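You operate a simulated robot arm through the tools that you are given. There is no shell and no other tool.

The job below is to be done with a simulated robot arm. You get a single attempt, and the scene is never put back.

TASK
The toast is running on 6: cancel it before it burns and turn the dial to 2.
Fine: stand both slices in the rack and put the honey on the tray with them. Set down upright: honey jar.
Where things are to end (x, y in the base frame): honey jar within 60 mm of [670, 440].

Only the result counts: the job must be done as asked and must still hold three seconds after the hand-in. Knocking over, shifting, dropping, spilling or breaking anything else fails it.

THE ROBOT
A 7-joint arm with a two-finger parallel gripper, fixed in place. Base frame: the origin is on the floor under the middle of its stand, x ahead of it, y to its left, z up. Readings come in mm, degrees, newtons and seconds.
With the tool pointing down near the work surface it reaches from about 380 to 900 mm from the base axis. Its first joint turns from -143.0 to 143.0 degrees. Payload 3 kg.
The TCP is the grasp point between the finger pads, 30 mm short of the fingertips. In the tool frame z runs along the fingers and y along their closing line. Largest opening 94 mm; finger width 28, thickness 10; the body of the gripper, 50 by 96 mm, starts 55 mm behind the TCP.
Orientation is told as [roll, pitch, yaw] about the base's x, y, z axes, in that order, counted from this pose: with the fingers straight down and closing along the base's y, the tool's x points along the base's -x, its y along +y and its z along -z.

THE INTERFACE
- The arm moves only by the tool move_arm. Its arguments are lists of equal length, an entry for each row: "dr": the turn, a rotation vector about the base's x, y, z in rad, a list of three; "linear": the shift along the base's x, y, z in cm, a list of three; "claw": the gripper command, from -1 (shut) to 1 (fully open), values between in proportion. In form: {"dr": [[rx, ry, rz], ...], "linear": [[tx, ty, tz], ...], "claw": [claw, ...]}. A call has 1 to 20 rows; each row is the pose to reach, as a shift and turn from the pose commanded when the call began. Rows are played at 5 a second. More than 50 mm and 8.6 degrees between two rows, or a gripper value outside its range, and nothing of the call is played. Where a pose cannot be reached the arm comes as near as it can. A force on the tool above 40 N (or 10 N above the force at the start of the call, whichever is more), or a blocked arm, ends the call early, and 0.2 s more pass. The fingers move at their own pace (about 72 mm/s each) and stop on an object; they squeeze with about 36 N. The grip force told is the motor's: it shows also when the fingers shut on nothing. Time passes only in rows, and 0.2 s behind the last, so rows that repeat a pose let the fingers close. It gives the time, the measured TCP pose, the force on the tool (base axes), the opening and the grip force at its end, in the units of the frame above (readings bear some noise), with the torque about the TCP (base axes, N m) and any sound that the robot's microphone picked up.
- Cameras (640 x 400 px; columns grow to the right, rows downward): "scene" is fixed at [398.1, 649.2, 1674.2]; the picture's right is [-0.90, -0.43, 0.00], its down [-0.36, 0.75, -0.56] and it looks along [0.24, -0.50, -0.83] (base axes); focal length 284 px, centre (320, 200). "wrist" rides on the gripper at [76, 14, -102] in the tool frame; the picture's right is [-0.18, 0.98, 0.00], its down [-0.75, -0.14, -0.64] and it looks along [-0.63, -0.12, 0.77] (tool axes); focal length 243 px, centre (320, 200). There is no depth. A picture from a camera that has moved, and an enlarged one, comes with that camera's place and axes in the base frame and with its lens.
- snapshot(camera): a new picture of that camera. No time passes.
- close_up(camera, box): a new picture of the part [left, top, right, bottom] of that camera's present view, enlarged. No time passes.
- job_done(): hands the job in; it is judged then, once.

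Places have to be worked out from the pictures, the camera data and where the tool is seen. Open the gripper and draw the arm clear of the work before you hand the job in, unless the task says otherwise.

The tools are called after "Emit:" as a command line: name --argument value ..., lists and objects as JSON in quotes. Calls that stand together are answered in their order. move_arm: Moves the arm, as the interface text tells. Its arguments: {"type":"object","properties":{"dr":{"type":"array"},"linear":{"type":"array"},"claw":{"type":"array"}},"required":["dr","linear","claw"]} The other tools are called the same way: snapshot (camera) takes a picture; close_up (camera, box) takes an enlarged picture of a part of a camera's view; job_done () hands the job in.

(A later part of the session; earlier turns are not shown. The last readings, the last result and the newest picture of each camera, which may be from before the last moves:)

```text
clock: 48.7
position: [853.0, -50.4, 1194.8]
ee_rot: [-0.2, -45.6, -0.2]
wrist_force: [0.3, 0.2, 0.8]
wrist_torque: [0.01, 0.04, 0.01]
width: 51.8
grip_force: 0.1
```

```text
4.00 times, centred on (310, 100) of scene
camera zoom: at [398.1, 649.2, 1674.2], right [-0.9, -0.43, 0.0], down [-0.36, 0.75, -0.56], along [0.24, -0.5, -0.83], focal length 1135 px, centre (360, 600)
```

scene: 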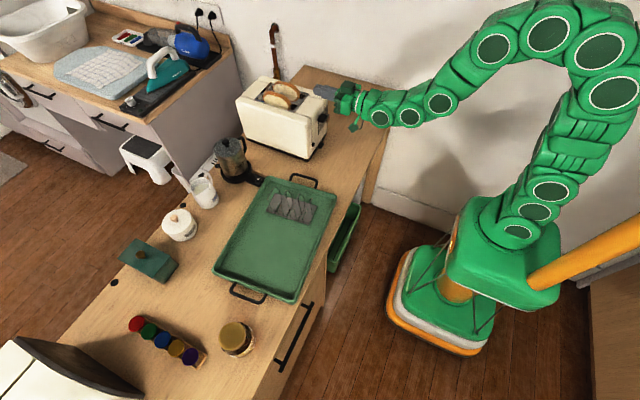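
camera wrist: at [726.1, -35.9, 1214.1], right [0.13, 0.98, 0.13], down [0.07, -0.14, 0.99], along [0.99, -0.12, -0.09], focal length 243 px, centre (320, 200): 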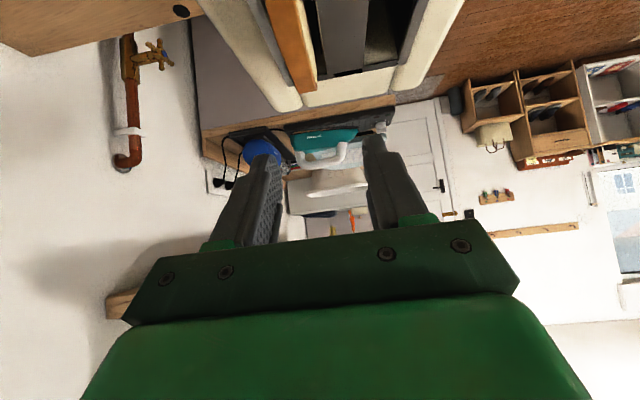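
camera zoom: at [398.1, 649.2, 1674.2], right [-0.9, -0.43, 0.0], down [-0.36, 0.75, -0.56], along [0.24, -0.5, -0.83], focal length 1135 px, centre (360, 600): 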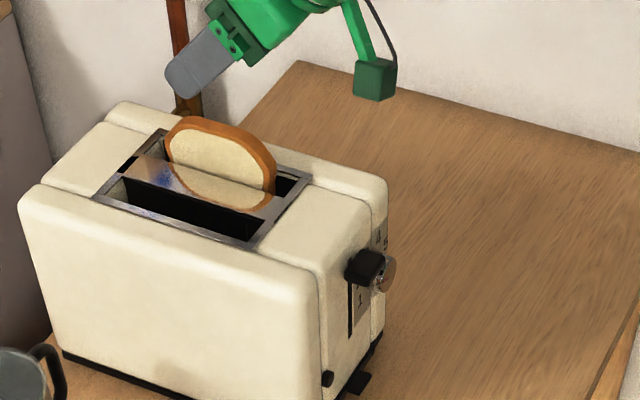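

Slice B's centre is about y=-52.5, so I shift -2.5 mm, lower, and close gradually.

Emit:
move_arm --dr '[[0, 0, 0], [0, 0, 0], [0, 0, 0], [0, 0, 0], [0, 0, 0], [0, 0, 0], [0, 0, 0], [0, 0, 0], [0, 0, 0]]' --linear '[[0, -0.25, -3.5], [0, -0.25, -6.5], [0, -0.25, -7.6], [0, -0.25, -8.0], [0, -0.25, -8.0], [0, -0.25, -8.0], [0, -0.25, -8.0], [0, -0.25, -8.0], [0, -0.25, -8.0]]' --claw '[0.1, 0.1, 0.1, 0.0, -0.2, -0.4, -0.5, -0.58, -0.66]'

Emit:
close_up --camera "wrist" --box '[220, 40, 400, 240]'

Emit:
close_up --camera "scene" --box '[230, 50, 390, 150]'

```text
clock: 50.7
position: [853.2, -54.1, 1114.3]
ee_rot: [-0.3, -45.4, 0.1]
wrist_force: [0.0, -5.7, 5.5]
wrist_torque: [-0.26, -0.05, -0.11]
width: 18.0
grip_force: 36.3
```

```text
2.00 times, centred on (310, 140) of wrist
camera zoom: at [727.0, -39.1, 1133.4], right [0.13, 0.98, 0.13], down [0.07, -0.14, 0.99], along [0.99, -0.12, -0.09], focal length 485 px, centre (340, 320)
```

zoom: 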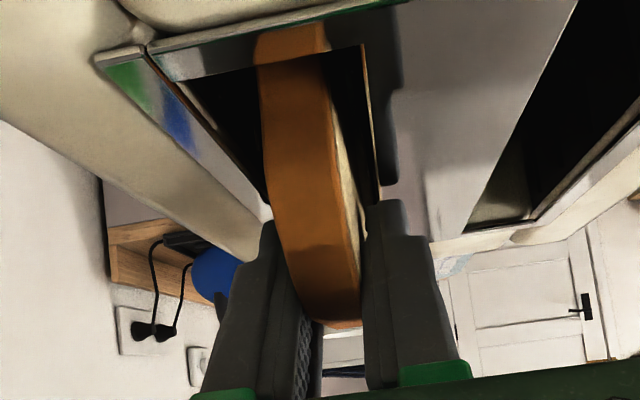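

```text
4.00 times, centred on (310, 100) of scene
camera zoom: at [398.1, 649.2, 1674.2], right [-0.9, -0.43, 0.0], down [-0.36, 0.75, -0.56], along [0.24, -0.5, -0.83], focal length 1135 px, centre (360, 600)
```

zoom: 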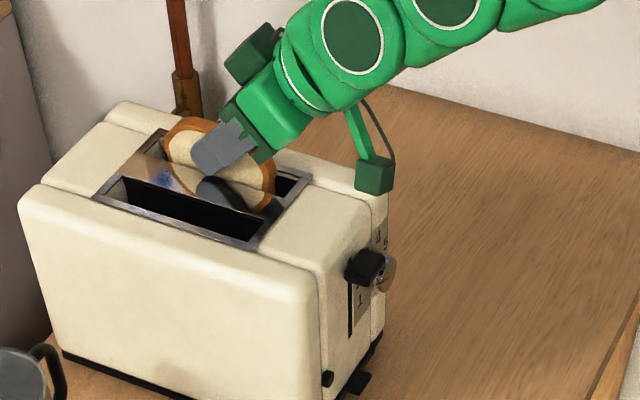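

Gripped at 18 mm; a small side load (-5.7 N) suggests easing 1 mm toward -y. I lift straight up 125 mm.

Emit:
move_arm --dr '[[0, 0, 0], [0, 0, 0], [0, 0, 0], [0, 0, 0], [0, 0, 0], [0, 0, 0], [0, 0, 0], [0, 0, 0]]' --linear '[[0, -0.1, 0], [0, -0.1, 0.5], [0, -0.1, 1.5], [0, -0.1, 3.5], [0, -0.1, 6.0], [0, -0.1, 8.5], [0, -0.1, 11.0], [0, -0.1, 12.8]]' --claw '[-1, -1, -1, -1, -1, -1, -1, -1]'

Emit:
close_up --camera "scene" --box '[220, 30, 400, 150]'

Emit:
snapshot --camera "wrist"

```text
clock: 52.5
position: [851.2, -55.6, 1243.3]
ee_rot: [-0.3, -45.6, 0.1]
wrist_force: [-0.1, 0.8, -0.2]
wrist_torque: [-0.01, -0.02, -0.03]
width: 17.9
grip_force: 36.3
```

```text
3.33 times, centred on (310, 90) of scene
camera zoom: at [398.1, 649.2, 1674.2], right [-0.9, -0.43, 0.0], down [-0.36, 0.75, -0.56], along [0.24, -0.5, -0.83], focal length 946 px, centre (353, 567)
```

zoom: 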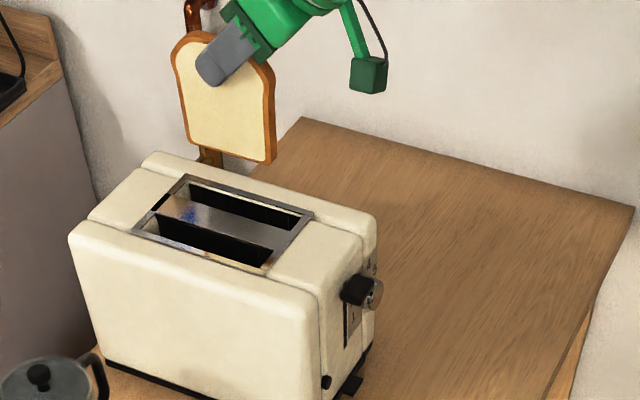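

```text
taken
camera wrist: at [726.2, -40.1, 1261.4], right [0.13, 0.98, 0.13], down [0.07, -0.14, 0.99], along [0.99, -0.12, -0.09], focal length 243 px, centre (320, 200)
```

wrist: 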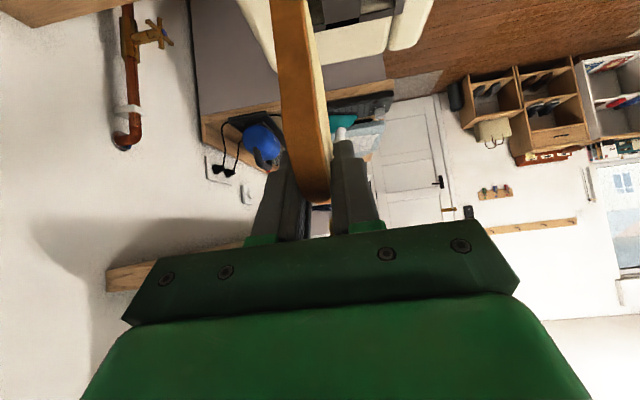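

Slice two is out and upright. I carry it to the slot between loops 1 and 2 (TCP ≈ (649, 246)) with the same yaw.

Emit:
move_arm --dr '[[0, 0, 0.1], [0, 0, 0.22], [0, 0, 0.35], [0, 0, 0.48], [0, 0, 0.61], [0, 0, 0.74], [0, 0, 0.87], [0, 0, 1.0], [0, 0, 1.13], [0, 0, 1.26], [0, 0, 1.39], [0, 0, 1.53], [0, 0, 1.668]]' --linear '[[-1.2, 1.8, 0], [-2.8, 4.1, 0], [-4.4, 6.5, 0], [-6.0, 8.9, 0], [-7.6, 11.3, -0.3], [-9.2, 13.7, -1.0], [-10.8, 16.1, -2.0], [-12.4, 18.5, -3.2], [-14.0, 20.8, -4.4], [-15.6, 23.2, -5.6], [-17.2, 25.6, -6.8], [-18.8, 28.0, -8.1], [-20.34, 30.0, -9.3]]' --claw '[-1, -1, -1, -1, -1, -1, -1, -1, -1, -1, -1, -1, -1]'

Emit:
snapshot --camera "wrist"

Emit:
close_up --camera "scene" --box '[230, 100, 390, 230]'

```text
clock: 55.3
position: [648.2, 243.2, 1149.9]
ee_rot: [-0.3, -45.7, 95.8]
wrist_force: [0.4, -0.3, 0.1]
wrist_torque: [0.0, -0.01, 0.01]
width: 17.8
grip_force: 35.7
```

```text
taken
camera wrist: at [647.3, 116.1, 1168.3], right [-0.99, 0.03, 0.13], down [0.13, 0.08, 0.99], along [0.02, 1.0, -0.09], focal length 243 px, centre (320, 200)
```

wrist: 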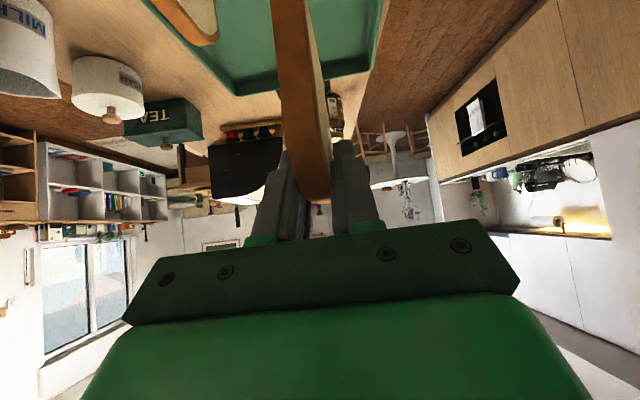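

```text
3.08 times, centred on (310, 165) of scene
camera zoom: at [398.1, 649.2, 1674.2], right [-0.9, -0.43, 0.0], down [-0.36, 0.75, -0.56], along [0.24, -0.5, -0.83], focal length 873 px, centre (351, 308)
```

zoom: 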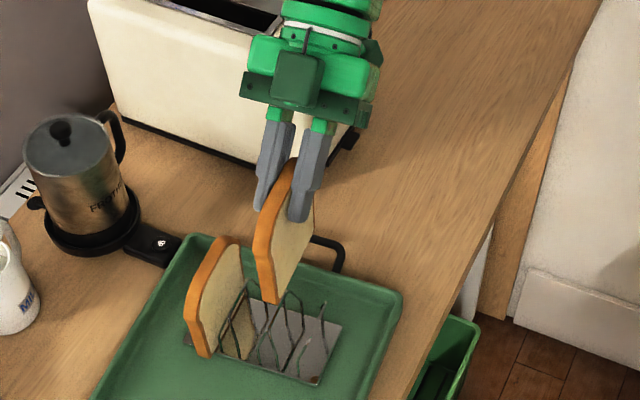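

I lower to just above the loops and check alignment with the slot between loops 1 and 2.

Emit:
move_arm --dr '[[0, 0, 0], [0, 0, 0], [0, 0, 0]]' --linear '[[0, 0.3, -2.5], [0, 0.3, -4.5], [0, 0.3, -6.3]]' --claw '[-1, -1, -1]'

Emit:
close_up --camera "wrist" --box '[200, 0, 440, 180]'

Emit:
close_up --camera "scene" --box '[250, 160, 330, 230]'

```text
clock: 56.1
position: [649.8, 245.0, 1086.7]
ee_rot: [-0.2, -45.5, 95.7]
wrist_force: [-1.1, -0.2, 0.0]
wrist_torque: [0.01, 0.01, -0.01]
width: 18.1
grip_force: 36.1
```

```text
2.22 times, centred on (320, 90) of wrist
camera zoom: at [647.6, 118.6, 1105.7], right [-0.99, 0.04, 0.13], down [0.13, 0.08, 0.99], along [0.02, 1.0, -0.09], focal length 539 px, centre (320, 444)
```

zoom: 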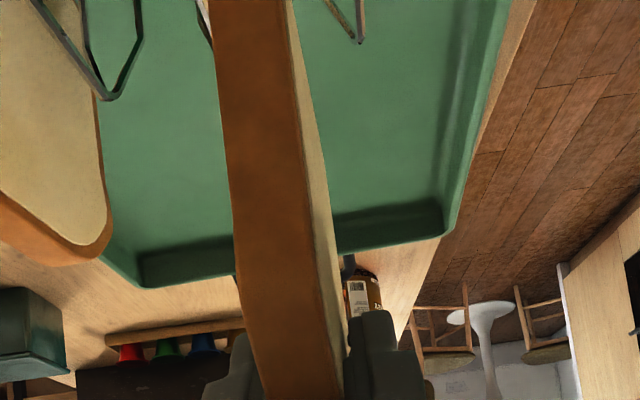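

```text
5.71 times, centred on (290, 195) of scene
camera zoom: at [398.1, 649.2, 1674.2], right [-0.9, -0.43, 0.0], down [-0.36, 0.75, -0.56], along [0.24, -0.5, -0.83], focal length 1621 px, centre (491, 229)
```

zoom: 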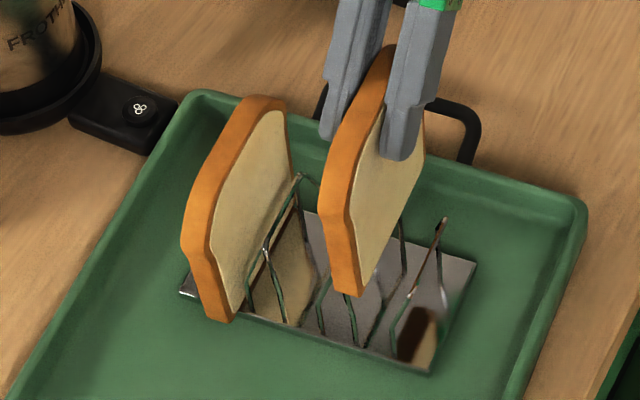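

Slot centre at slice position is x≈645.5; the slice is ~2.5 mm too far in +x. I correct and insert partway.

Emit:
move_arm --dr '[[0, 0, 0], [0, 0, 0], [0, 0, 0], [0, 0, 0]]' --linear '[[-0.25, 0, 0], [-0.25, 0, -1.5], [-0.25, 0, -3.2], [-0.25, 0, -5.0]]' --claw '[-1, -1, -1, -1]'

Emit:
close_up --camera "wrist" --box '[200, 0, 440, 180]'

Emit:
close_up --camera "scene" --box '[250, 160, 330, 230]'

```text
clock: 57.1
position: [644.6, 247.4, 1037.9]
ee_rot: [-0.4, -45.5, 95.5]
wrist_force: [0.1, 0.1, -2.0]
wrist_torque: [-0.01, 0.01, 0.0]
width: 17.9
grip_force: 36.1
```

```text
2.22 times, centred on (320, 90) of wrist
camera zoom: at [643.5, 120.2, 1056.1], right [-0.99, 0.04, 0.13], down [0.13, 0.08, 0.99], along [0.02, 1.0, -0.09], focal length 539 px, centre (320, 444)
```

zoom: 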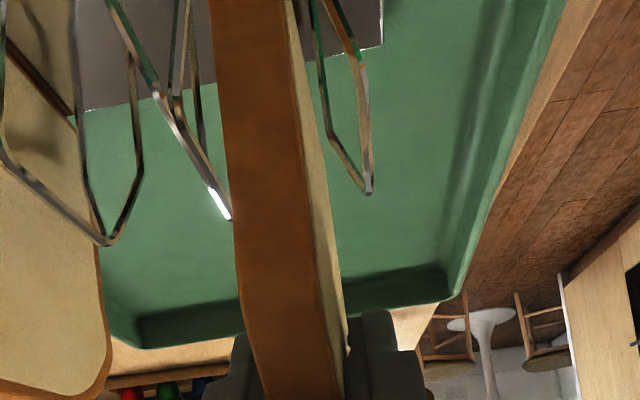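

```text
5.71 times, centred on (290, 195) of scene
camera zoom: at [398.1, 649.2, 1674.2], right [-0.9, -0.43, 0.0], down [-0.36, 0.75, -0.56], along [0.24, -0.5, -0.83], focal length 1621 px, centre (491, 229)
```

zoom: 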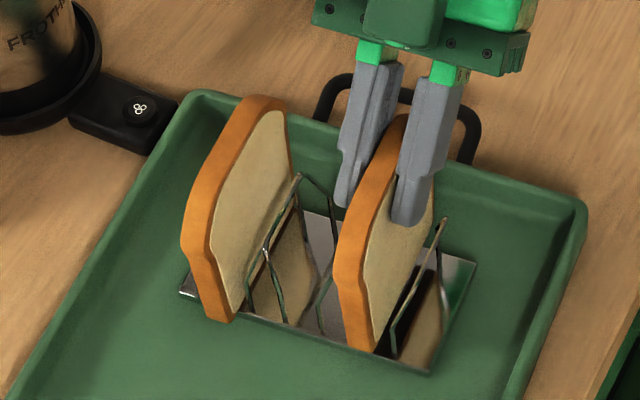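

The slice is between loops 1 and 2 with clearance. I lower the last bit slowly until it touches the plate.

Emit:
move_arm --dr '[[0, 0, 0], [0, 0, 0], [0, 0, 0], [0, 0, 0], [0, 0, 0]]' --linear '[[0.05, 0, -1.2], [0.05, 0, -2.0], [0.05, 0, -2.2], [0.05, 0, -2.4], [0.05, 0, -2.5]]' --claw '[-1, -1, -1, -1, -1]'

Emit:
close_up --camera "scene" --box '[250, 160, 330, 230]'

```text
clock: 58.3
position: [647.2, 248.8, 1014.8]
ee_rot: [-0.2, -45.5, 95.5]
wrist_force: [0.2, -0.9, 8.7]
wrist_torque: [0.14, 0.01, -0.04]
width: 17.9
grip_force: 36.3
```

```text
5.71 times, centred on (290, 195) of scene
camera zoom: at [398.1, 649.2, 1674.2], right [-0.9, -0.43, 0.0], down [-0.36, 0.75, -0.56], along [0.24, -0.5, -0.83], focal length 1621 px, centre (491, 229)
```

zoom: 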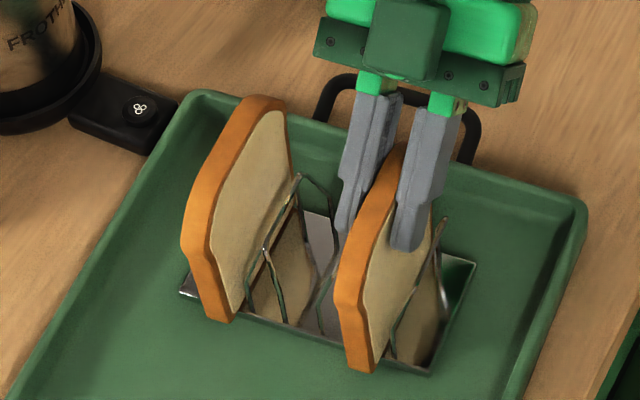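

Contact at 8.7 N. I check from the wrist camera that the slice rests on the plate rather than on a wire.

Emit:
close_up --camera "wrist" --box '[200, 0, 440, 180]'

Emit:
close_up --camera "scene" --box '[270, 185, 320, 225]'

```text
2.22 times, centred on (320, 90) of wrist
camera zoom: at [645.4, 119.9, 1031.3], right [-0.99, 0.04, 0.13], down [0.13, 0.08, 0.99], along [0.02, 1.0, -0.09], focal length 539 px, centre (320, 444)
```

zoom: 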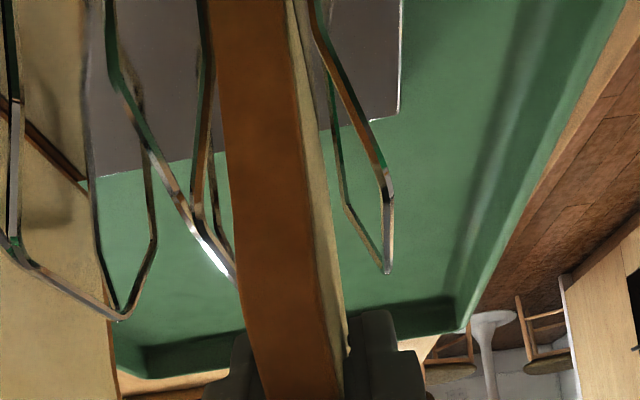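

```text
10.00 times, centred on (295, 205) of scene
camera zoom: at [398.1, 649.2, 1674.2], right [-0.9, -0.43, 0.0], down [-0.36, 0.75, -0.56], along [0.24, -0.5, -0.83], focal length 2837 px, centre (570, 150)
```

zoom: 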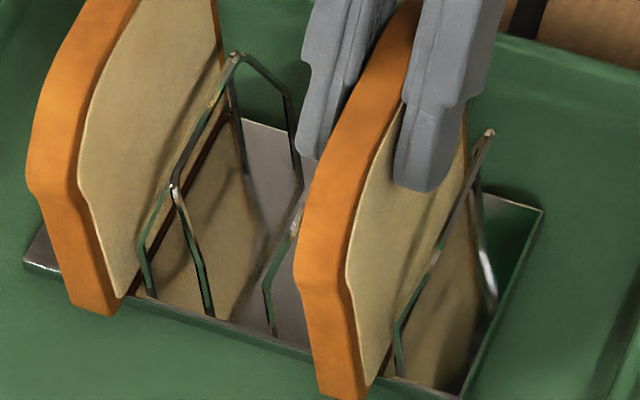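

It rests on the plate (the reflection meets its bottom edge). I open gently and rise straight up.

Emit:
move_arm --dr '[[0, 0, 0], [0, 0, 0], [0, 0, 0], [0, 0, 0], [0, 0, 0]]' --linear '[[0, 0, 0.05], [0, 0, 0.05], [0, 0, 0.05], [0, 0, 0.05], [0, 0, 0.3]]' --claw '[-0.55, -0.45, -0.3, -0.15, -0.1]'

Emit:
close_up --camera "scene" --box '[250, 160, 330, 230]'

Emit:
close_up --camera "wrist" --box '[200, 0, 440, 180]'

```text
clock: 59.5
position: [646.8, 247.0, 1016.0]
ee_rot: [-0.2, -45.6, 95.7]
wrist_force: [0.6, 0.4, -0.4]
wrist_torque: [0.0, 0.01, 0.01]
width: 42.3
grip_force: 0.1
```

```text
5.71 times, centred on (290, 195) of scene
camera zoom: at [398.1, 649.2, 1674.2], right [-0.9, -0.43, 0.0], down [-0.36, 0.75, -0.56], along [0.24, -0.5, -0.83], focal length 1621 px, centre (491, 229)
```

zoom: 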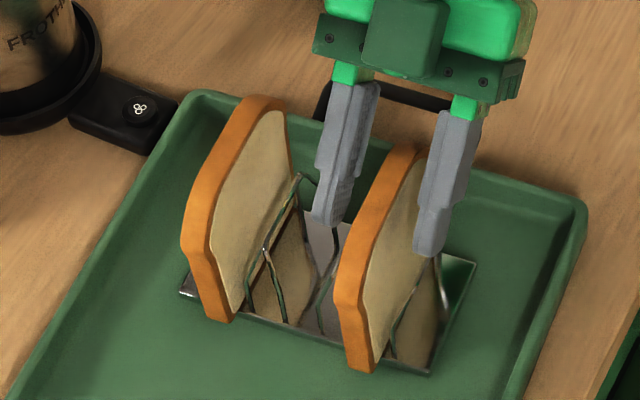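

```text
2.22 times, centred on (320, 90) of wrist
camera zoom: at [645.7, 120.1, 1033.9], right [-0.99, 0.03, 0.13], down [0.13, 0.08, 0.99], along [0.02, 1.0, -0.09], focal length 539 px, centre (320, 444)
```

zoom: 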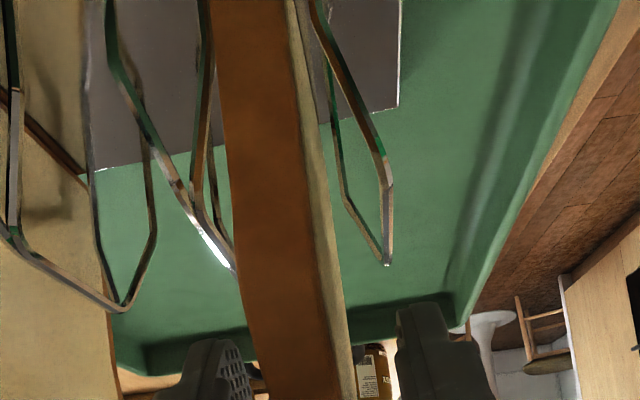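

Both slices stand in the rack. I rise straight up clear of them and look at the honey jar.

Emit:
move_arm --dr '[[0, 0, 0], [0, 0, 0], [0, 0, 0], [0, 0, 0]]' --linear '[[0, 0, 2.0], [0, 0, 6.0], [0, 0, 10.5], [0, 0, 15.0]]' --claw '[-0.1, -0.1, 0.0, 0.0]'

Emit:
close_up --camera "scene" --box '[205, 310, 275, 370]'

Emit:
snapshot --camera "scene"

Emit:
snapshot --camera "wrist"

```text
clock: 60.5
position: [649.1, 248.8, 1167.6]
ee_rot: [-0.2, -45.4, 95.6]
wrist_force: [0.1, 0.5, -1.1]
wrist_torque: [-0.01, -0.01, 0.0]
width: 46.9
grip_force: 0.0
```

```text
6.67 times, centred on (240, 340) of scene
camera zoom: at [398.1, 649.2, 1674.2], right [-0.9, -0.43, 0.0], down [-0.36, 0.75, -0.56], along [0.24, -0.5, -0.83], focal length 1891 px, centre (853, -733)
```

zoom: 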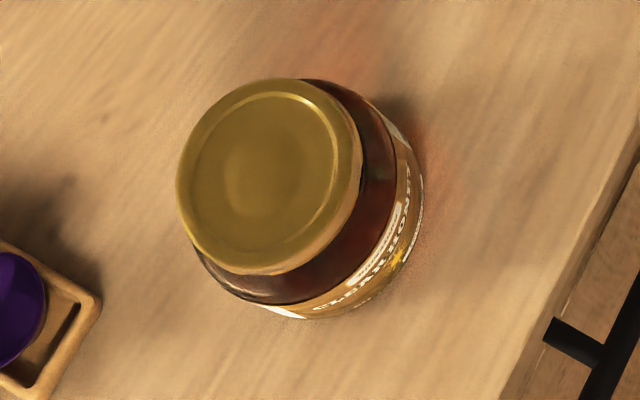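

```text
taken
```

scene: 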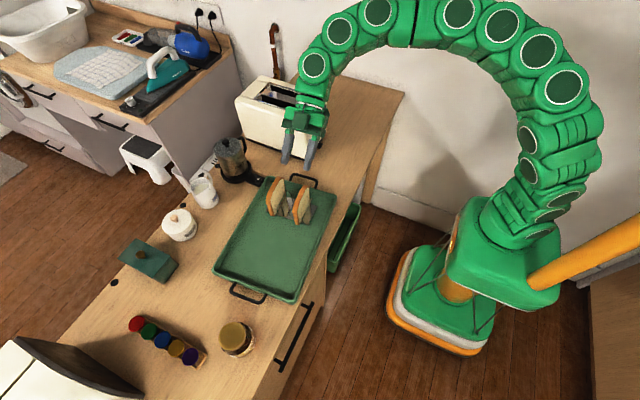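

```text
taken
camera wrist: at [647.8, 121.7, 1186.1], right [-0.99, 0.04, 0.13], down [0.13, 0.08, 0.99], along [0.02, 1.0, -0.09], focal length 243 px, centre (320, 200)
```

wrist: 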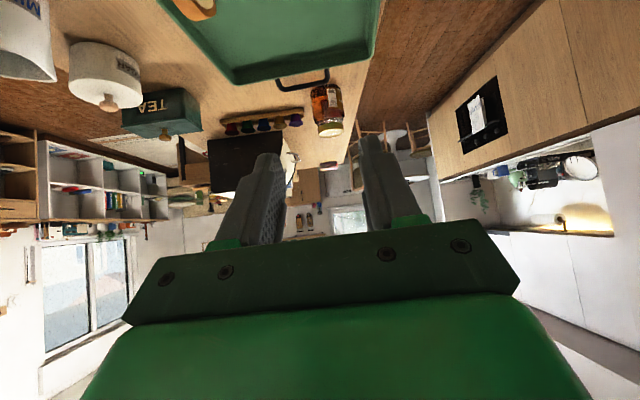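

I enlarge the jar in the wrist view for a stereo fix.

Emit:
close_up --camera "wrist" --box '[295, 70, 365, 150]'

```text
5.00 times, centred on (330, 110) of wrist
camera zoom: at [647.8, 121.7, 1186.1], right [-0.99, 0.04, 0.13], down [0.13, 0.08, 0.99], along [0.02, 1.0, -0.09], focal length 1213 px, centre (270, 650)
```

zoom: 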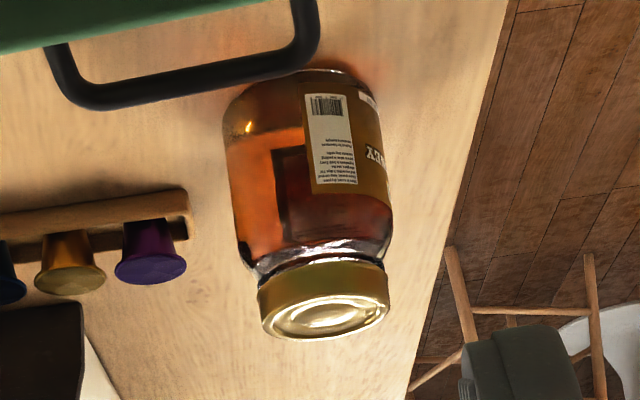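

Stereo gives the honey jar axis at about (614.5, 643.6), lid top z≈990, body ≈71 mm diameter. I open fully and move above it, yawing to 46.6° so the tool tilts radially outward.

Emit:
move_arm --dr '[[0, 0, -0.08], [0, 0, -0.16], [0, 0, -0.24], [0, 0, -0.32], [0, 0, -0.4], [0, 0, -0.48], [0, 0, -0.56], [0, 0, -0.64], [0, 0, -0.72], [0, 0, -0.8], [0, 0, -0.855]]' --linear '[[-0.3, 3.0, 0], [-0.7, 6.5, 0], [-1.0, 10.0, 0], [-1.3, 14.0, -0.5], [-1.7, 18.0, -1.5], [-2.0, 22.0, -2.8], [-2.4, 26.0, -4.2], [-2.8, 30.0, -5.6], [-3.1, 33.5, -7.0], [-3.4, 36.8, -8.2], [-3.6, 39.2, -8.7]]' --claw '[0.5, 1, 1, 1, 1, 1, 1, 1, 1, 1, 1]'

Emit:
snapshot --camera "wrist"

Emit:
snapshot --camera "scene"

```text
clock: 62.9
position: [609.4, 639.9, 1077.0]
ee_rot: [-0.3, -45.5, 46.6]
wrist_force: [-0.5, -0.1, 0.4]
wrist_torque: [0.02, 0.03, 0.0]
width: 94.2
grip_force: 0.1
```

```text
taken
camera wrist: at [512.9, 558.3, 1094.8], right [-0.62, 0.77, 0.13], down [0.15, -0.05, 0.99], along [0.77, 0.63, -0.09], focal length 243 px, centre (320, 200)
```

wrist: 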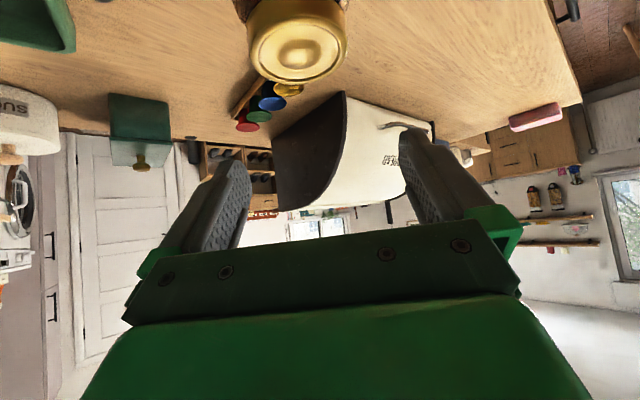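

```text
taken
```

scene: 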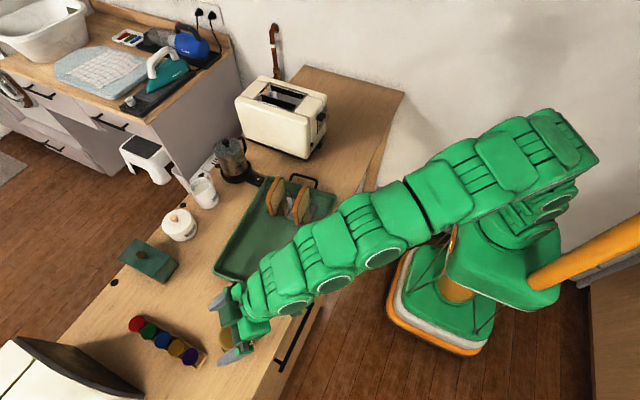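

I enlarge the lid in this view to centre on it.

Emit:
close_up --camera "wrist" --box '[220, 0, 400, 120]'

```text
3.33 times, centred on (310, 60) of wrist
camera zoom: at [512.9, 558.3, 1094.8], right [-0.62, 0.77, 0.13], down [0.15, -0.05, 0.99], along [0.77, 0.63, -0.09], focal length 809 px, centre (353, 667)
```

zoom: 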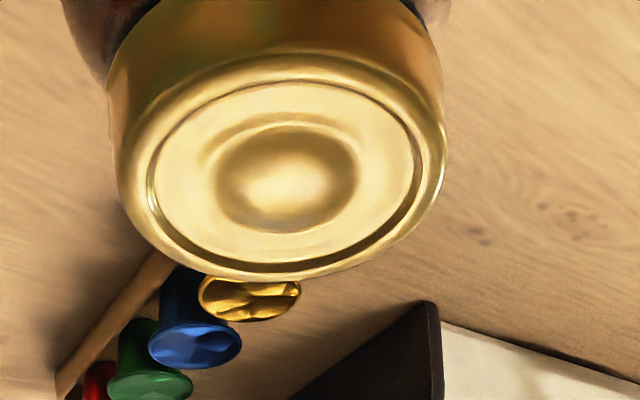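

The jar is ~2 mm off the jaw mid-plane and ~5 mm further out; I correct and descend around it.

Emit:
move_arm --dr '[[0, 0, 0], [0, 0, 0], [0, 0, 0], [0, 0, 0]]' --linear '[[0.47, 0.2, 0], [0.47, 0.2, -3.0], [0.47, 0.2, -6.0], [0.47, 0.2, -8.0]]' --claw '[1, 1, 1, 1]'

Emit:
snapshot --camera "wrist"

Emit:
close_up --camera "scene" --box '[180, 290, 290, 380]'

```text
clock: 63.9
position: [616.6, 642.1, 997.5]
ee_rot: [-0.2, -45.5, 46.6]
wrist_force: [-0.4, 0.4, -0.6]
wrist_torque: [0.01, 0.03, 0.02]
width: 94.4
grip_force: 0.1
```

```text
taken
camera wrist: at [519.0, 560.4, 1015.6], right [-0.62, 0.77, 0.13], down [0.15, -0.04, 0.99], along [0.77, 0.64, -0.09], focal length 243 px, centre (320, 200)
```

wrist: 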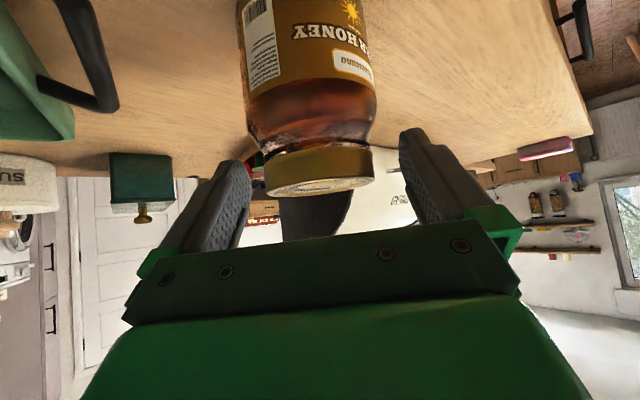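

```text
4.44 times, centred on (235, 335) of scene
camera zoom: at [398.1, 649.2, 1674.2], right [-0.9, -0.43, 0.0], down [-0.36, 0.75, -0.56], along [0.24, -0.5, -0.83], focal length 1261 px, centre (698, -400)
```

zoom: 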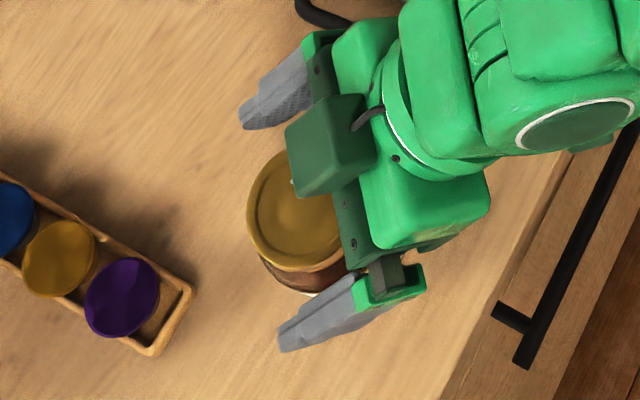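

The lid is centred within ~1 mm between the fingers and the palm has clearance. I lower to z≈955 and close gradually on the body.

Emit:
move_arm --dr '[[0, 0, 0], [0, 0, 0], [0, 0, 0], [0, 0, 0], [0, 0, 0], [0, 0, 0], [0, 0, 0], [0, 0, 0]]' --linear '[[0, 0, -2.0], [0, 0, -3.5], [0, 0, -4.2], [0, 0, -4.2], [0, 0, -4.2], [0, 0, -4.2], [0, 0, -4.2], [0, 0, -4.2]]' --claw '[1, 1, 1, 0.8, 0.65, 0.55, 0.45, 0.3]'

Emit:
snapshot --camera "wrist"

Emit:
close_up --camera "scene" --box '[180, 290, 290, 380]'

```text
clock: 65.7
position: [616.2, 643.7, 956.2]
ee_rot: [-0.4, -45.4, 46.6]
wrist_force: [-0.4, -1.7, 0.9]
wrist_torque: [0.01, 0.0, 0.03]
width: 72.2
grip_force: 35.7
```

```text
taken
camera wrist: at [519.0, 561.1, 974.0], right [-0.62, 0.77, 0.13], down [0.15, -0.04, 0.99], along [0.77, 0.64, -0.09], focal length 243 px, centre (320, 200)
```

wrist: 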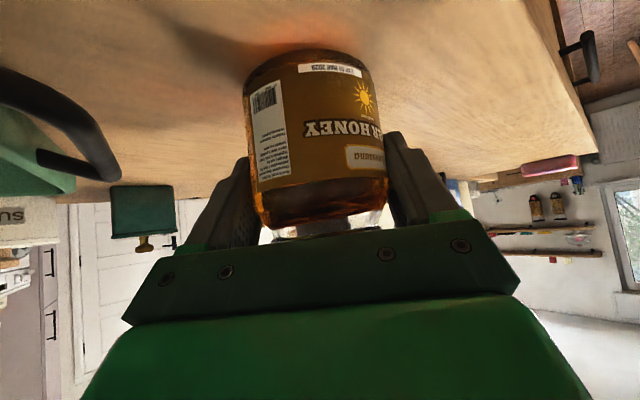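

```text
4.44 times, centred on (235, 335) of scene
camera zoom: at [398.1, 649.2, 1674.2], right [-0.9, -0.43, 0.0], down [-0.36, 0.75, -0.56], along [0.24, -0.5, -0.83], focal length 1261 px, centre (698, -400)
```

zoom: 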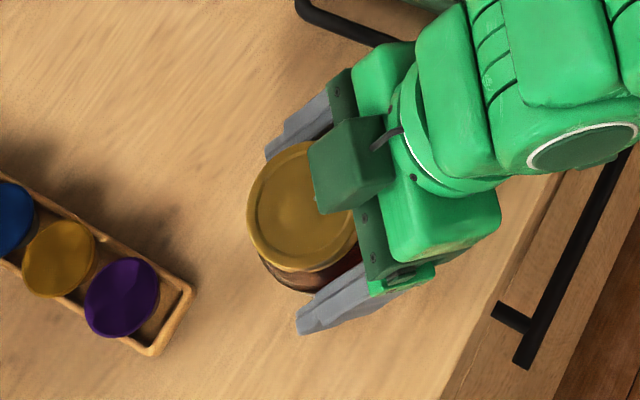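

Jar gripped (72 mm, 36 N). I lift it 90 mm straight up.

Emit:
move_arm --dr '[[0, 0, 0], [0, 0, 0], [0, 0, 0], [0, 0, 0], [0, 0, 0]]' --linear '[[0, 0, 0.2], [0, 0, 1.0], [0, 0, 3.5], [0, 0, 6.5], [0, 0, 9.0]]' --claw '[0.0, -0.5, -0.5, -0.5, -0.5]'

Emit:
snapshot --camera "scene"

Emit:
snapshot --camera "wrist"

```text
clock: 66.9
position: [617.3, 641.1, 1045.9]
ee_rot: [-0.3, -45.4, 46.6]
wrist_force: [-0.8, -0.6, -4.3]
wrist_torque: [0.0, 0.03, 0.0]
width: 72.1
grip_force: 36.0
```

```text
taken
```

scene: 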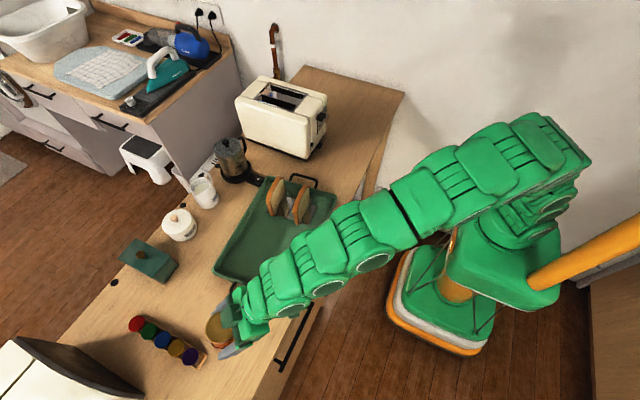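

```text
taken
camera wrist: at [520.1, 558.3, 1063.9], right [-0.62, 0.77, 0.13], down [0.15, -0.04, 0.99], along [0.77, 0.64, -0.09], focal length 243 px, centre (320, 200)
```

wrist: 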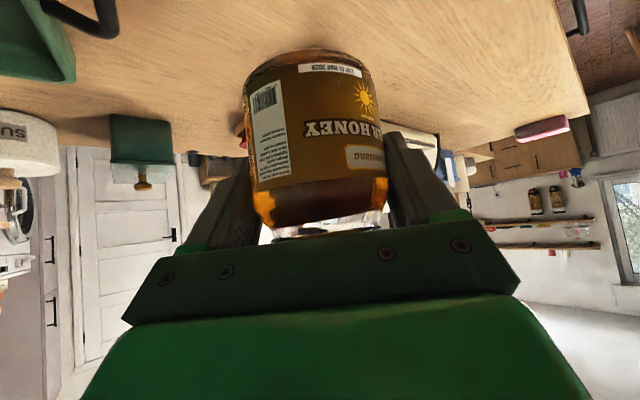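

The jar is lifted (≈4.3 N). I carry it over the tray to (670, 440), yawing to 0 to keep the gripper away from the slices.

Emit:
move_arm --dr '[[0, 0, -0.07], [0, 0, -0.16], [0, 0, -0.25], [0, 0, -0.34], [0, 0, -0.43], [0, 0, -0.52], [0, 0, -0.61], [0, 0, -0.7], [0, 0, -0.77], [0, 0, -0.813]]' --linear '[[0.4, -1.5, 0.3], [1.0, -3.6, 0.5], [1.5, -5.8, 0.5], [2.1, -8.1, 0.5], [2.7, -10.4, 0.5], [3.3, -12.7, 0.5], [3.9, -15.0, 0], [4.4, -17.1, -0.5], [4.8, -18.8, -1.0], [5.2, -20.0, -1.5]]' --claw '[-0.5, -0.5, -0.5, -0.5, -0.5, -0.5, -0.5, -0.5, -0.5, -0.5]'

Emit:
snapshot --camera "scene"

Emit:
snapshot --camera "wrist"

Emit:
close_up --camera "scene" --box '[200, 170, 360, 310]'

```text
clock: 69.1
position: [668.2, 437.8, 1030.8]
ee_rot: [-0.3, -45.5, 0.1]
wrist_force: [0.4, -0.8, -4.1]
wrist_torque: [0.01, 0.02, 0.02]
width: 72.1
grip_force: 36.4
```

```text
taken
```

scene: 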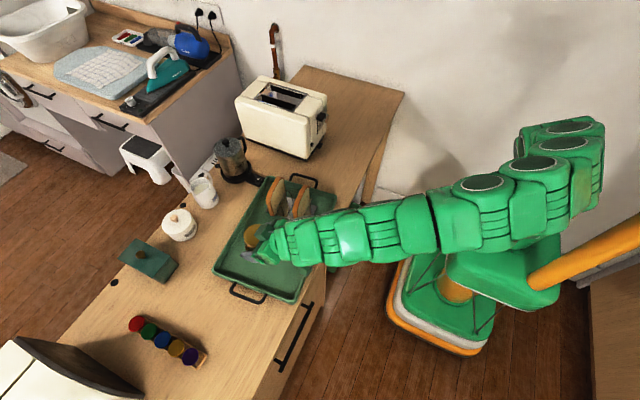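

```text
taken
camera wrist: at [542.3, 453.8, 1049.4], right [0.13, 0.98, 0.13], down [0.07, -0.14, 0.99], along [0.99, -0.12, -0.09], focal length 243 px, centre (320, 200)
```

wrist: 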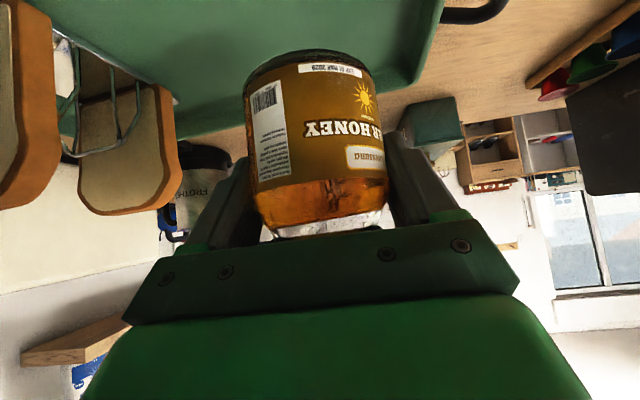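

```text
2.86 times, centred on (280, 240) of scene
camera zoom: at [398.1, 649.2, 1674.2], right [-0.9, -0.43, 0.0], down [-0.36, 0.75, -0.56], along [0.24, -0.5, -0.83], focal length 810 px, centre (434, 86)
```

zoom: 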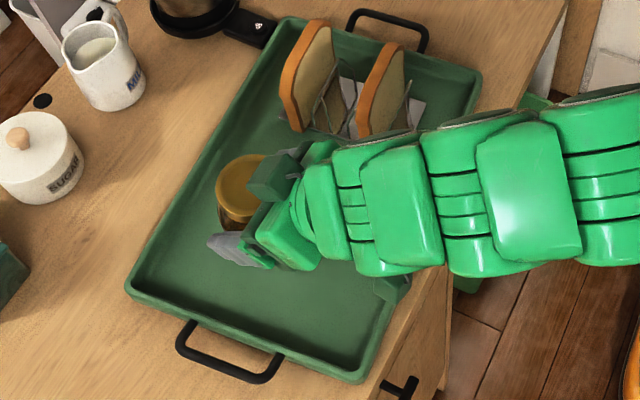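

The jar is over the tray at (669, 440). I lower it to just above the tray floor.

Emit:
move_arm --dr '[[0, 0, 0], [0, 0, 0], [0, 0, 0], [0, 0, 0]]' --linear '[[0.1, 0, -2.5], [0.1, 0, -4.8], [0.1, 0, -6.0], [0.1, 0, -6.4]]' --claw '[-0.5, -0.5, -0.5, -0.5]'

Emit:
close_up --camera "wrist" --box '[200, 0, 440, 180]'

```text
clock: 70.1
position: [669.5, 440.7, 967.0]
ee_rot: [-0.2, -45.4, 0.1]
wrist_force: [0.5, -0.7, -4.7]
wrist_torque: [0.01, -0.02, 0.01]
width: 71.9
grip_force: 36.0
```

```text
2.22 times, centred on (320, 90) of wrist
camera zoom: at [543.7, 455.2, 985.1], right [0.13, 0.98, 0.13], down [0.07, -0.14, 0.99], along [0.99, -0.12, -0.09], focal length 539 px, centre (320, 444)
```

zoom: 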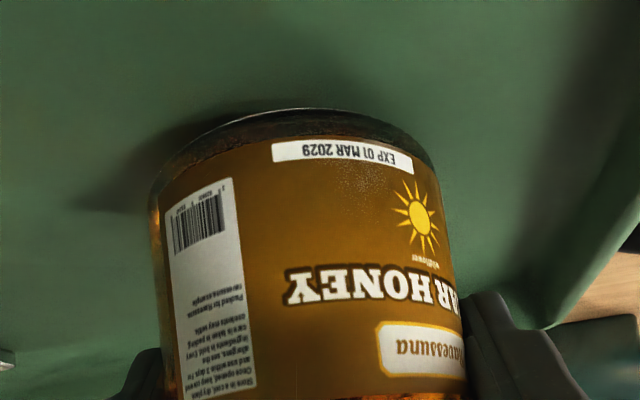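

Nearly down, still carrying the full weight (-4.7 N). I lower in small steps until the tray takes the load.

Emit:
move_arm --dr '[[0, 0, 0], [0, 0, 0], [0, 0, 0]]' --linear '[[0, 0, -0.15], [0, 0, -0.3], [0, 0, -0.4]]' --claw '[-0.5, -0.5, -0.5]'

Emit:
close_up --camera "wrist" --box '[200, 0, 440, 180]'

```text
clock: 70.9
position: [668.8, 441.2, 962.5]
ee_rot: [-0.4, -45.5, 0.1]
wrist_force: [-0.2, -0.6, -5.2]
wrist_torque: [0.02, -0.01, -0.01]
width: 72.2
grip_force: 35.8
```

```text
2.22 times, centred on (320, 90) of wrist
camera zoom: at [542.9, 456.0, 980.7], right [0.13, 0.98, 0.13], down [0.07, -0.14, 0.99], along [0.99, -0.12, -0.09], focal length 539 px, centre (320, 444)
```

zoom: 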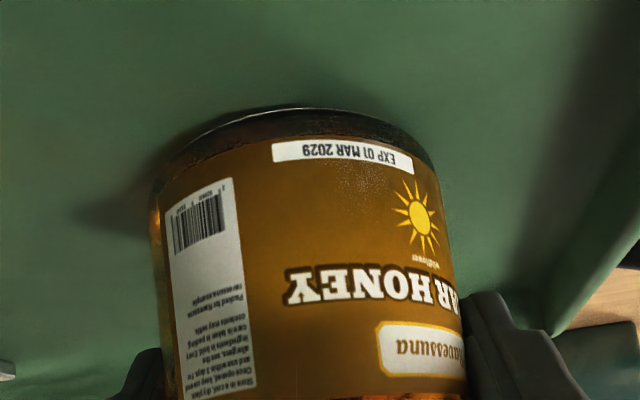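

Still no contact at z 962.5. I continue in 1 mm steps.

Emit:
move_arm --dr '[[0, 0, 0], [0, 0, 0], [0, 0, 0]]' --linear '[[0, 0, -0.1], [0, 0, -0.2], [0, 0, -0.25]]' --claw '[-0.5, -0.5, -0.5]'

Emit:
close_up --camera "wrist" --box '[200, 0, 440, 180]'

```text
clock: 71.7
position: [668.6, 441.8, 961.8]
ee_rot: [-0.2, -45.6, -0.1]
wrist_force: [-8.5, -2.9, 21.4]
wrist_torque: [-0.7, 0.75, -0.11]
width: 71.7
grip_force: 36.0
```

```text
2.22 times, centred on (320, 90) of wrist
camera zoom: at [542.9, 456.2, 979.8], right [0.13, 0.98, 0.13], down [0.07, -0.14, 0.99], along [0.99, -0.12, -0.08], focal length 539 px, centre (320, 444)
```

zoom: 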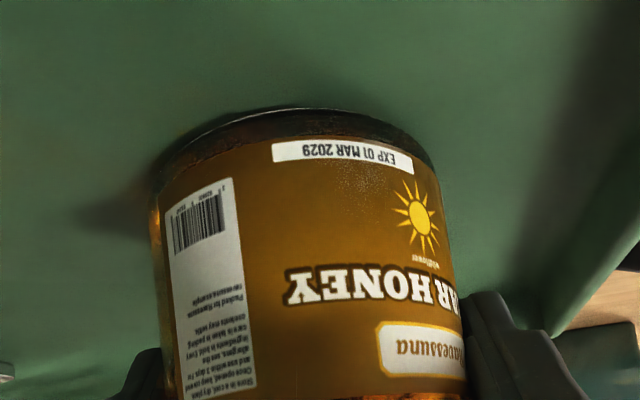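

The tray is taking the load (+21 N). I ease up about 1 mm and then open the fingers.

Emit:
move_arm --dr '[[0, 0, 0], [0, 0, 0], [0, 0, 0], [0, 0, 0], [0, 0, 0], [0, 0, 0]]' --linear '[[0, 0, 0.1], [0, 0, 0.12], [0, 0, 0.12], [0, 0, 0.12], [0, 0, 0.12], [0, 0, 0.12]]' --claw '[-0.5, 0.56, 0.65, 0.8, 1, 1]'

Emit:
snapshot --camera "wrist"

Emit:
close_up --camera "scene" --box '[200, 170, 360, 310]'

```text
clock: 73.1
position: [670.4, 442.0, 961.6]
ee_rot: [-0.2, -45.5, 0.1]
wrist_force: [0.2, 1.8, 0.0]
wrist_torque: [-0.01, 0.0, 0.0]
width: 94.2
grip_force: 0.1
```

```text
taken
camera wrist: at [543.4, 456.7, 979.9], right [0.13, 0.98, 0.13], down [0.07, -0.14, 0.99], along [0.99, -0.12, -0.09], focal length 243 px, centre (320, 200)
```

wrist: 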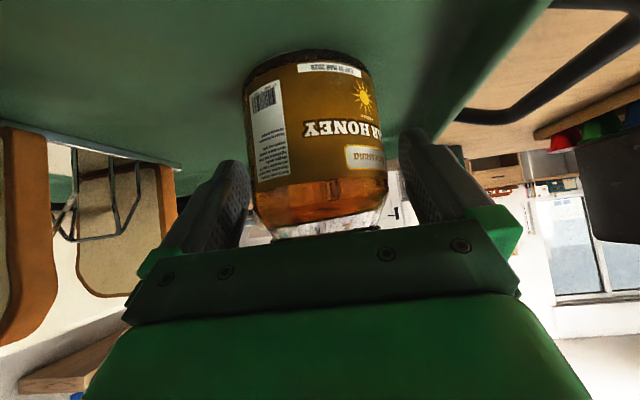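

```text
2.86 times, centred on (280, 240) of scene
camera zoom: at [398.1, 649.2, 1674.2], right [-0.9, -0.43, 0.0], down [-0.36, 0.75, -0.56], along [0.24, -0.5, -0.83], focal length 810 px, centre (434, 86)
```

zoom: 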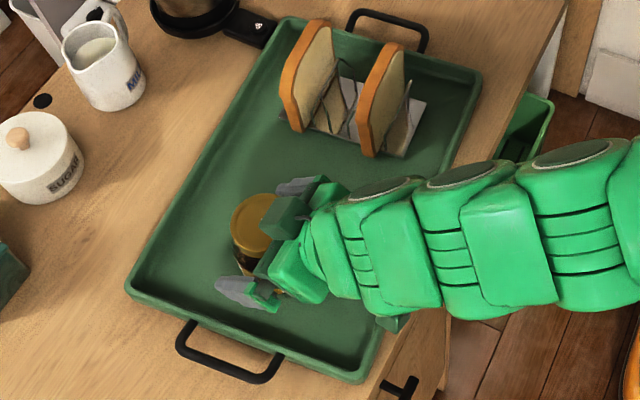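

The jar stands on its own. I rise straight up clear of it, then retract toward the robot.

Emit:
move_arm --dr '[[0, 0, 0], [0, 0, 0], [0, 0, 0], [0, 0, 0], [0, 0, 0], [0, 0, 0], [0, 0, 0], [0, 0, 0]]' --linear '[[0, 0, 1.0], [0, 0, 4.0], [0, 0, 8.0], [0, 0, 12.5], [-2.0, -0.5, 16.5], [-5.0, -1.0, 20.0], [-8.0, -1.5, 23.0], [-11.0, -2.0, 26.0]]' --claw '[1, 1, 1, 1, 1, 1, 1, 1]'

Emit:
snapshot --camera "scene"

Emit:
close_up --camera "scene" --box '[200, 170, 360, 310]'

Emit:
snapshot --camera "wrist"

```text
clock: 74.9
position: [561.3, 423.5, 1221.8]
ee_rot: [-0.3, -45.6, 0.1]
wrist_force: [0.1, 0.1, -1.0]
wrist_torque: [0.02, 0.0, -0.01]
width: 94.1
grip_force: 0.1
```

```text
taken
```

scene: 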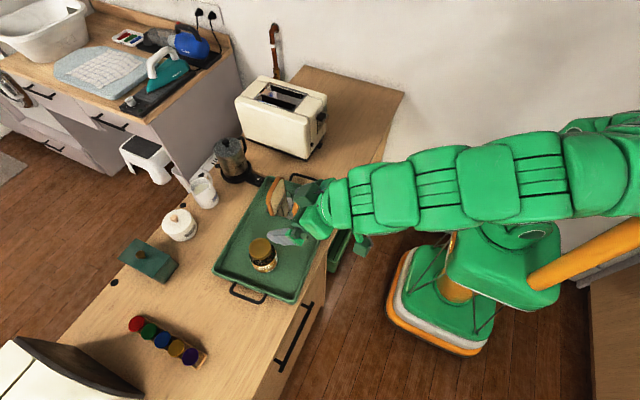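

```text
2.86 times, centred on (280, 240) of scene
camera zoom: at [398.1, 649.2, 1674.2], right [-0.9, -0.43, 0.0], down [-0.36, 0.75, -0.56], along [0.24, -0.5, -0.83], focal length 810 px, centre (434, 86)
```

zoom: 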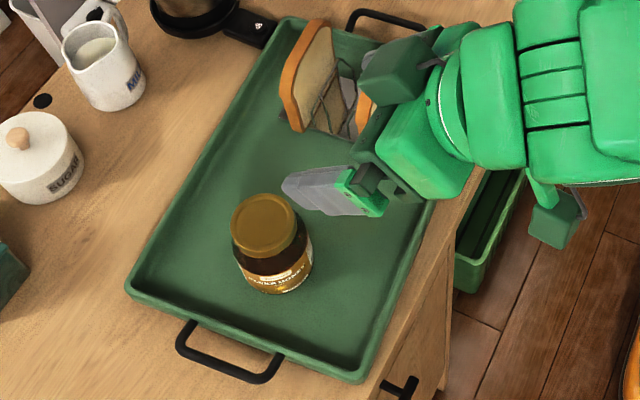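

```text
taken
camera wrist: at [434.7, 438.7, 1240.9], right [0.13, 0.98, 0.13], down [0.07, -0.14, 0.99], along [0.99, -0.12, -0.09], focal length 243 px, centre (320, 200)
```

wrist: 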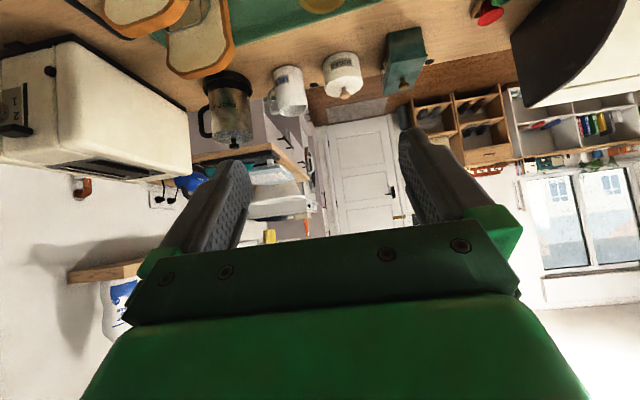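

The honey stands at about (667, 443) on the tray. I swing the arm away toward y≈0 for a final check of rack, tray and dial.

Emit:
move_arm --dr '[[0, 0, 0], [0, 0, 0], [0, 0, 0], [0, 0, 0], [0, 0, 0], [0, 0, 0], [0, 0, 0], [0, 0, 0], [0, 0, 0], [0, 0, 0]]' --linear '[[0, -3.0, 0], [0, -7.5, 0], [0, -12.0, 0], [0, -16.5, 0], [0, -21.0, 0], [0, -25.5, -0.5], [0, -30.0, -1.5], [0, -34.5, -3.0], [0, -38.5, -4.5], [0, -41.0, -6.0]]' --claw '[1, 1, 1, 1, 1, 1, 1, 1, 1, 1]'

Emit:
snapshot --camera "scene"

Emit:
close_up --camera "scene" --box '[200, 165, 360, 310]'

Emit:
close_up --camera "wrist" --box '[220, 0, 400, 140]'

```text
clock: 77.1
position: [561.4, 10.2, 1163.7]
ee_rot: [-0.1, -45.6, 0.2]
wrist_force: [0.4, 0.0, -0.4]
wrist_torque: [0.02, -0.02, -0.02]
width: 93.8
grip_force: 0.0
```

```text
taken
```

scene: 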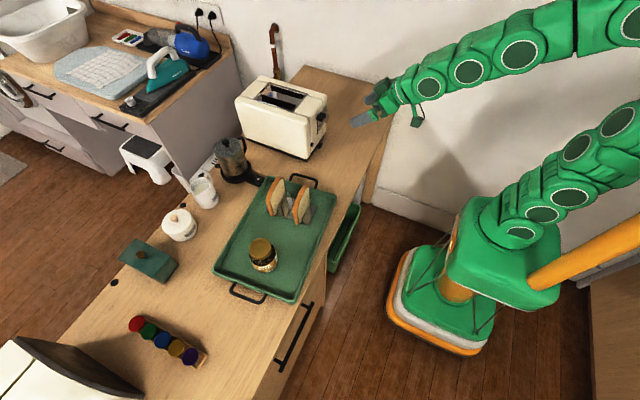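

```text
2.76 times, centred on (280, 238) of scene
camera zoom: at [398.1, 649.2, 1674.2], right [-0.9, -0.43, 0.0], down [-0.36, 0.75, -0.56], along [0.24, -0.5, -0.83], focal length 783 px, centre (430, 97)
```

zoom: 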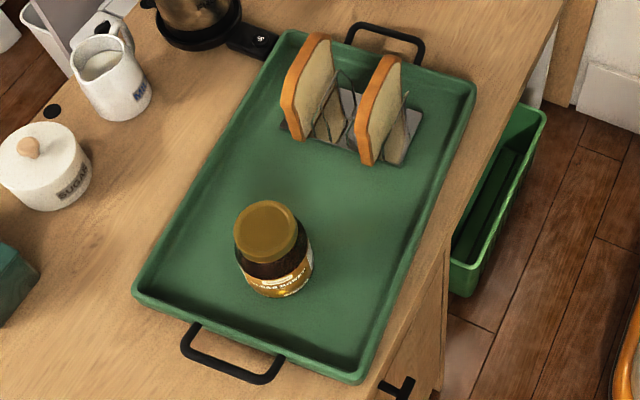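

```text
2.86 times, centred on (310, 70) of wrist
camera zoom: at [435.0, 25.3, 1182.0], right [0.13, 0.98, 0.13], down [0.07, -0.14, 0.99], along [0.99, -0.12, -0.09], focal length 693 px, centre (349, 571)
```

zoom: 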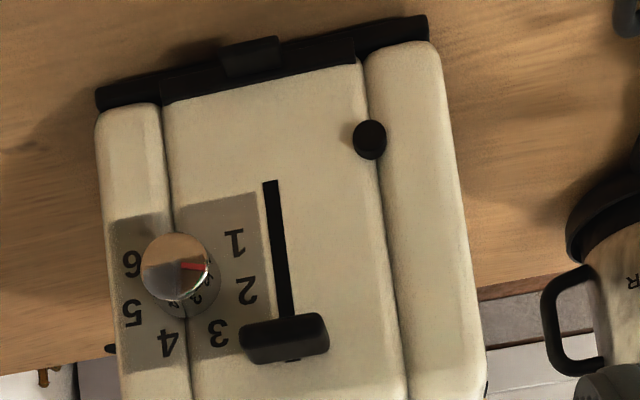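

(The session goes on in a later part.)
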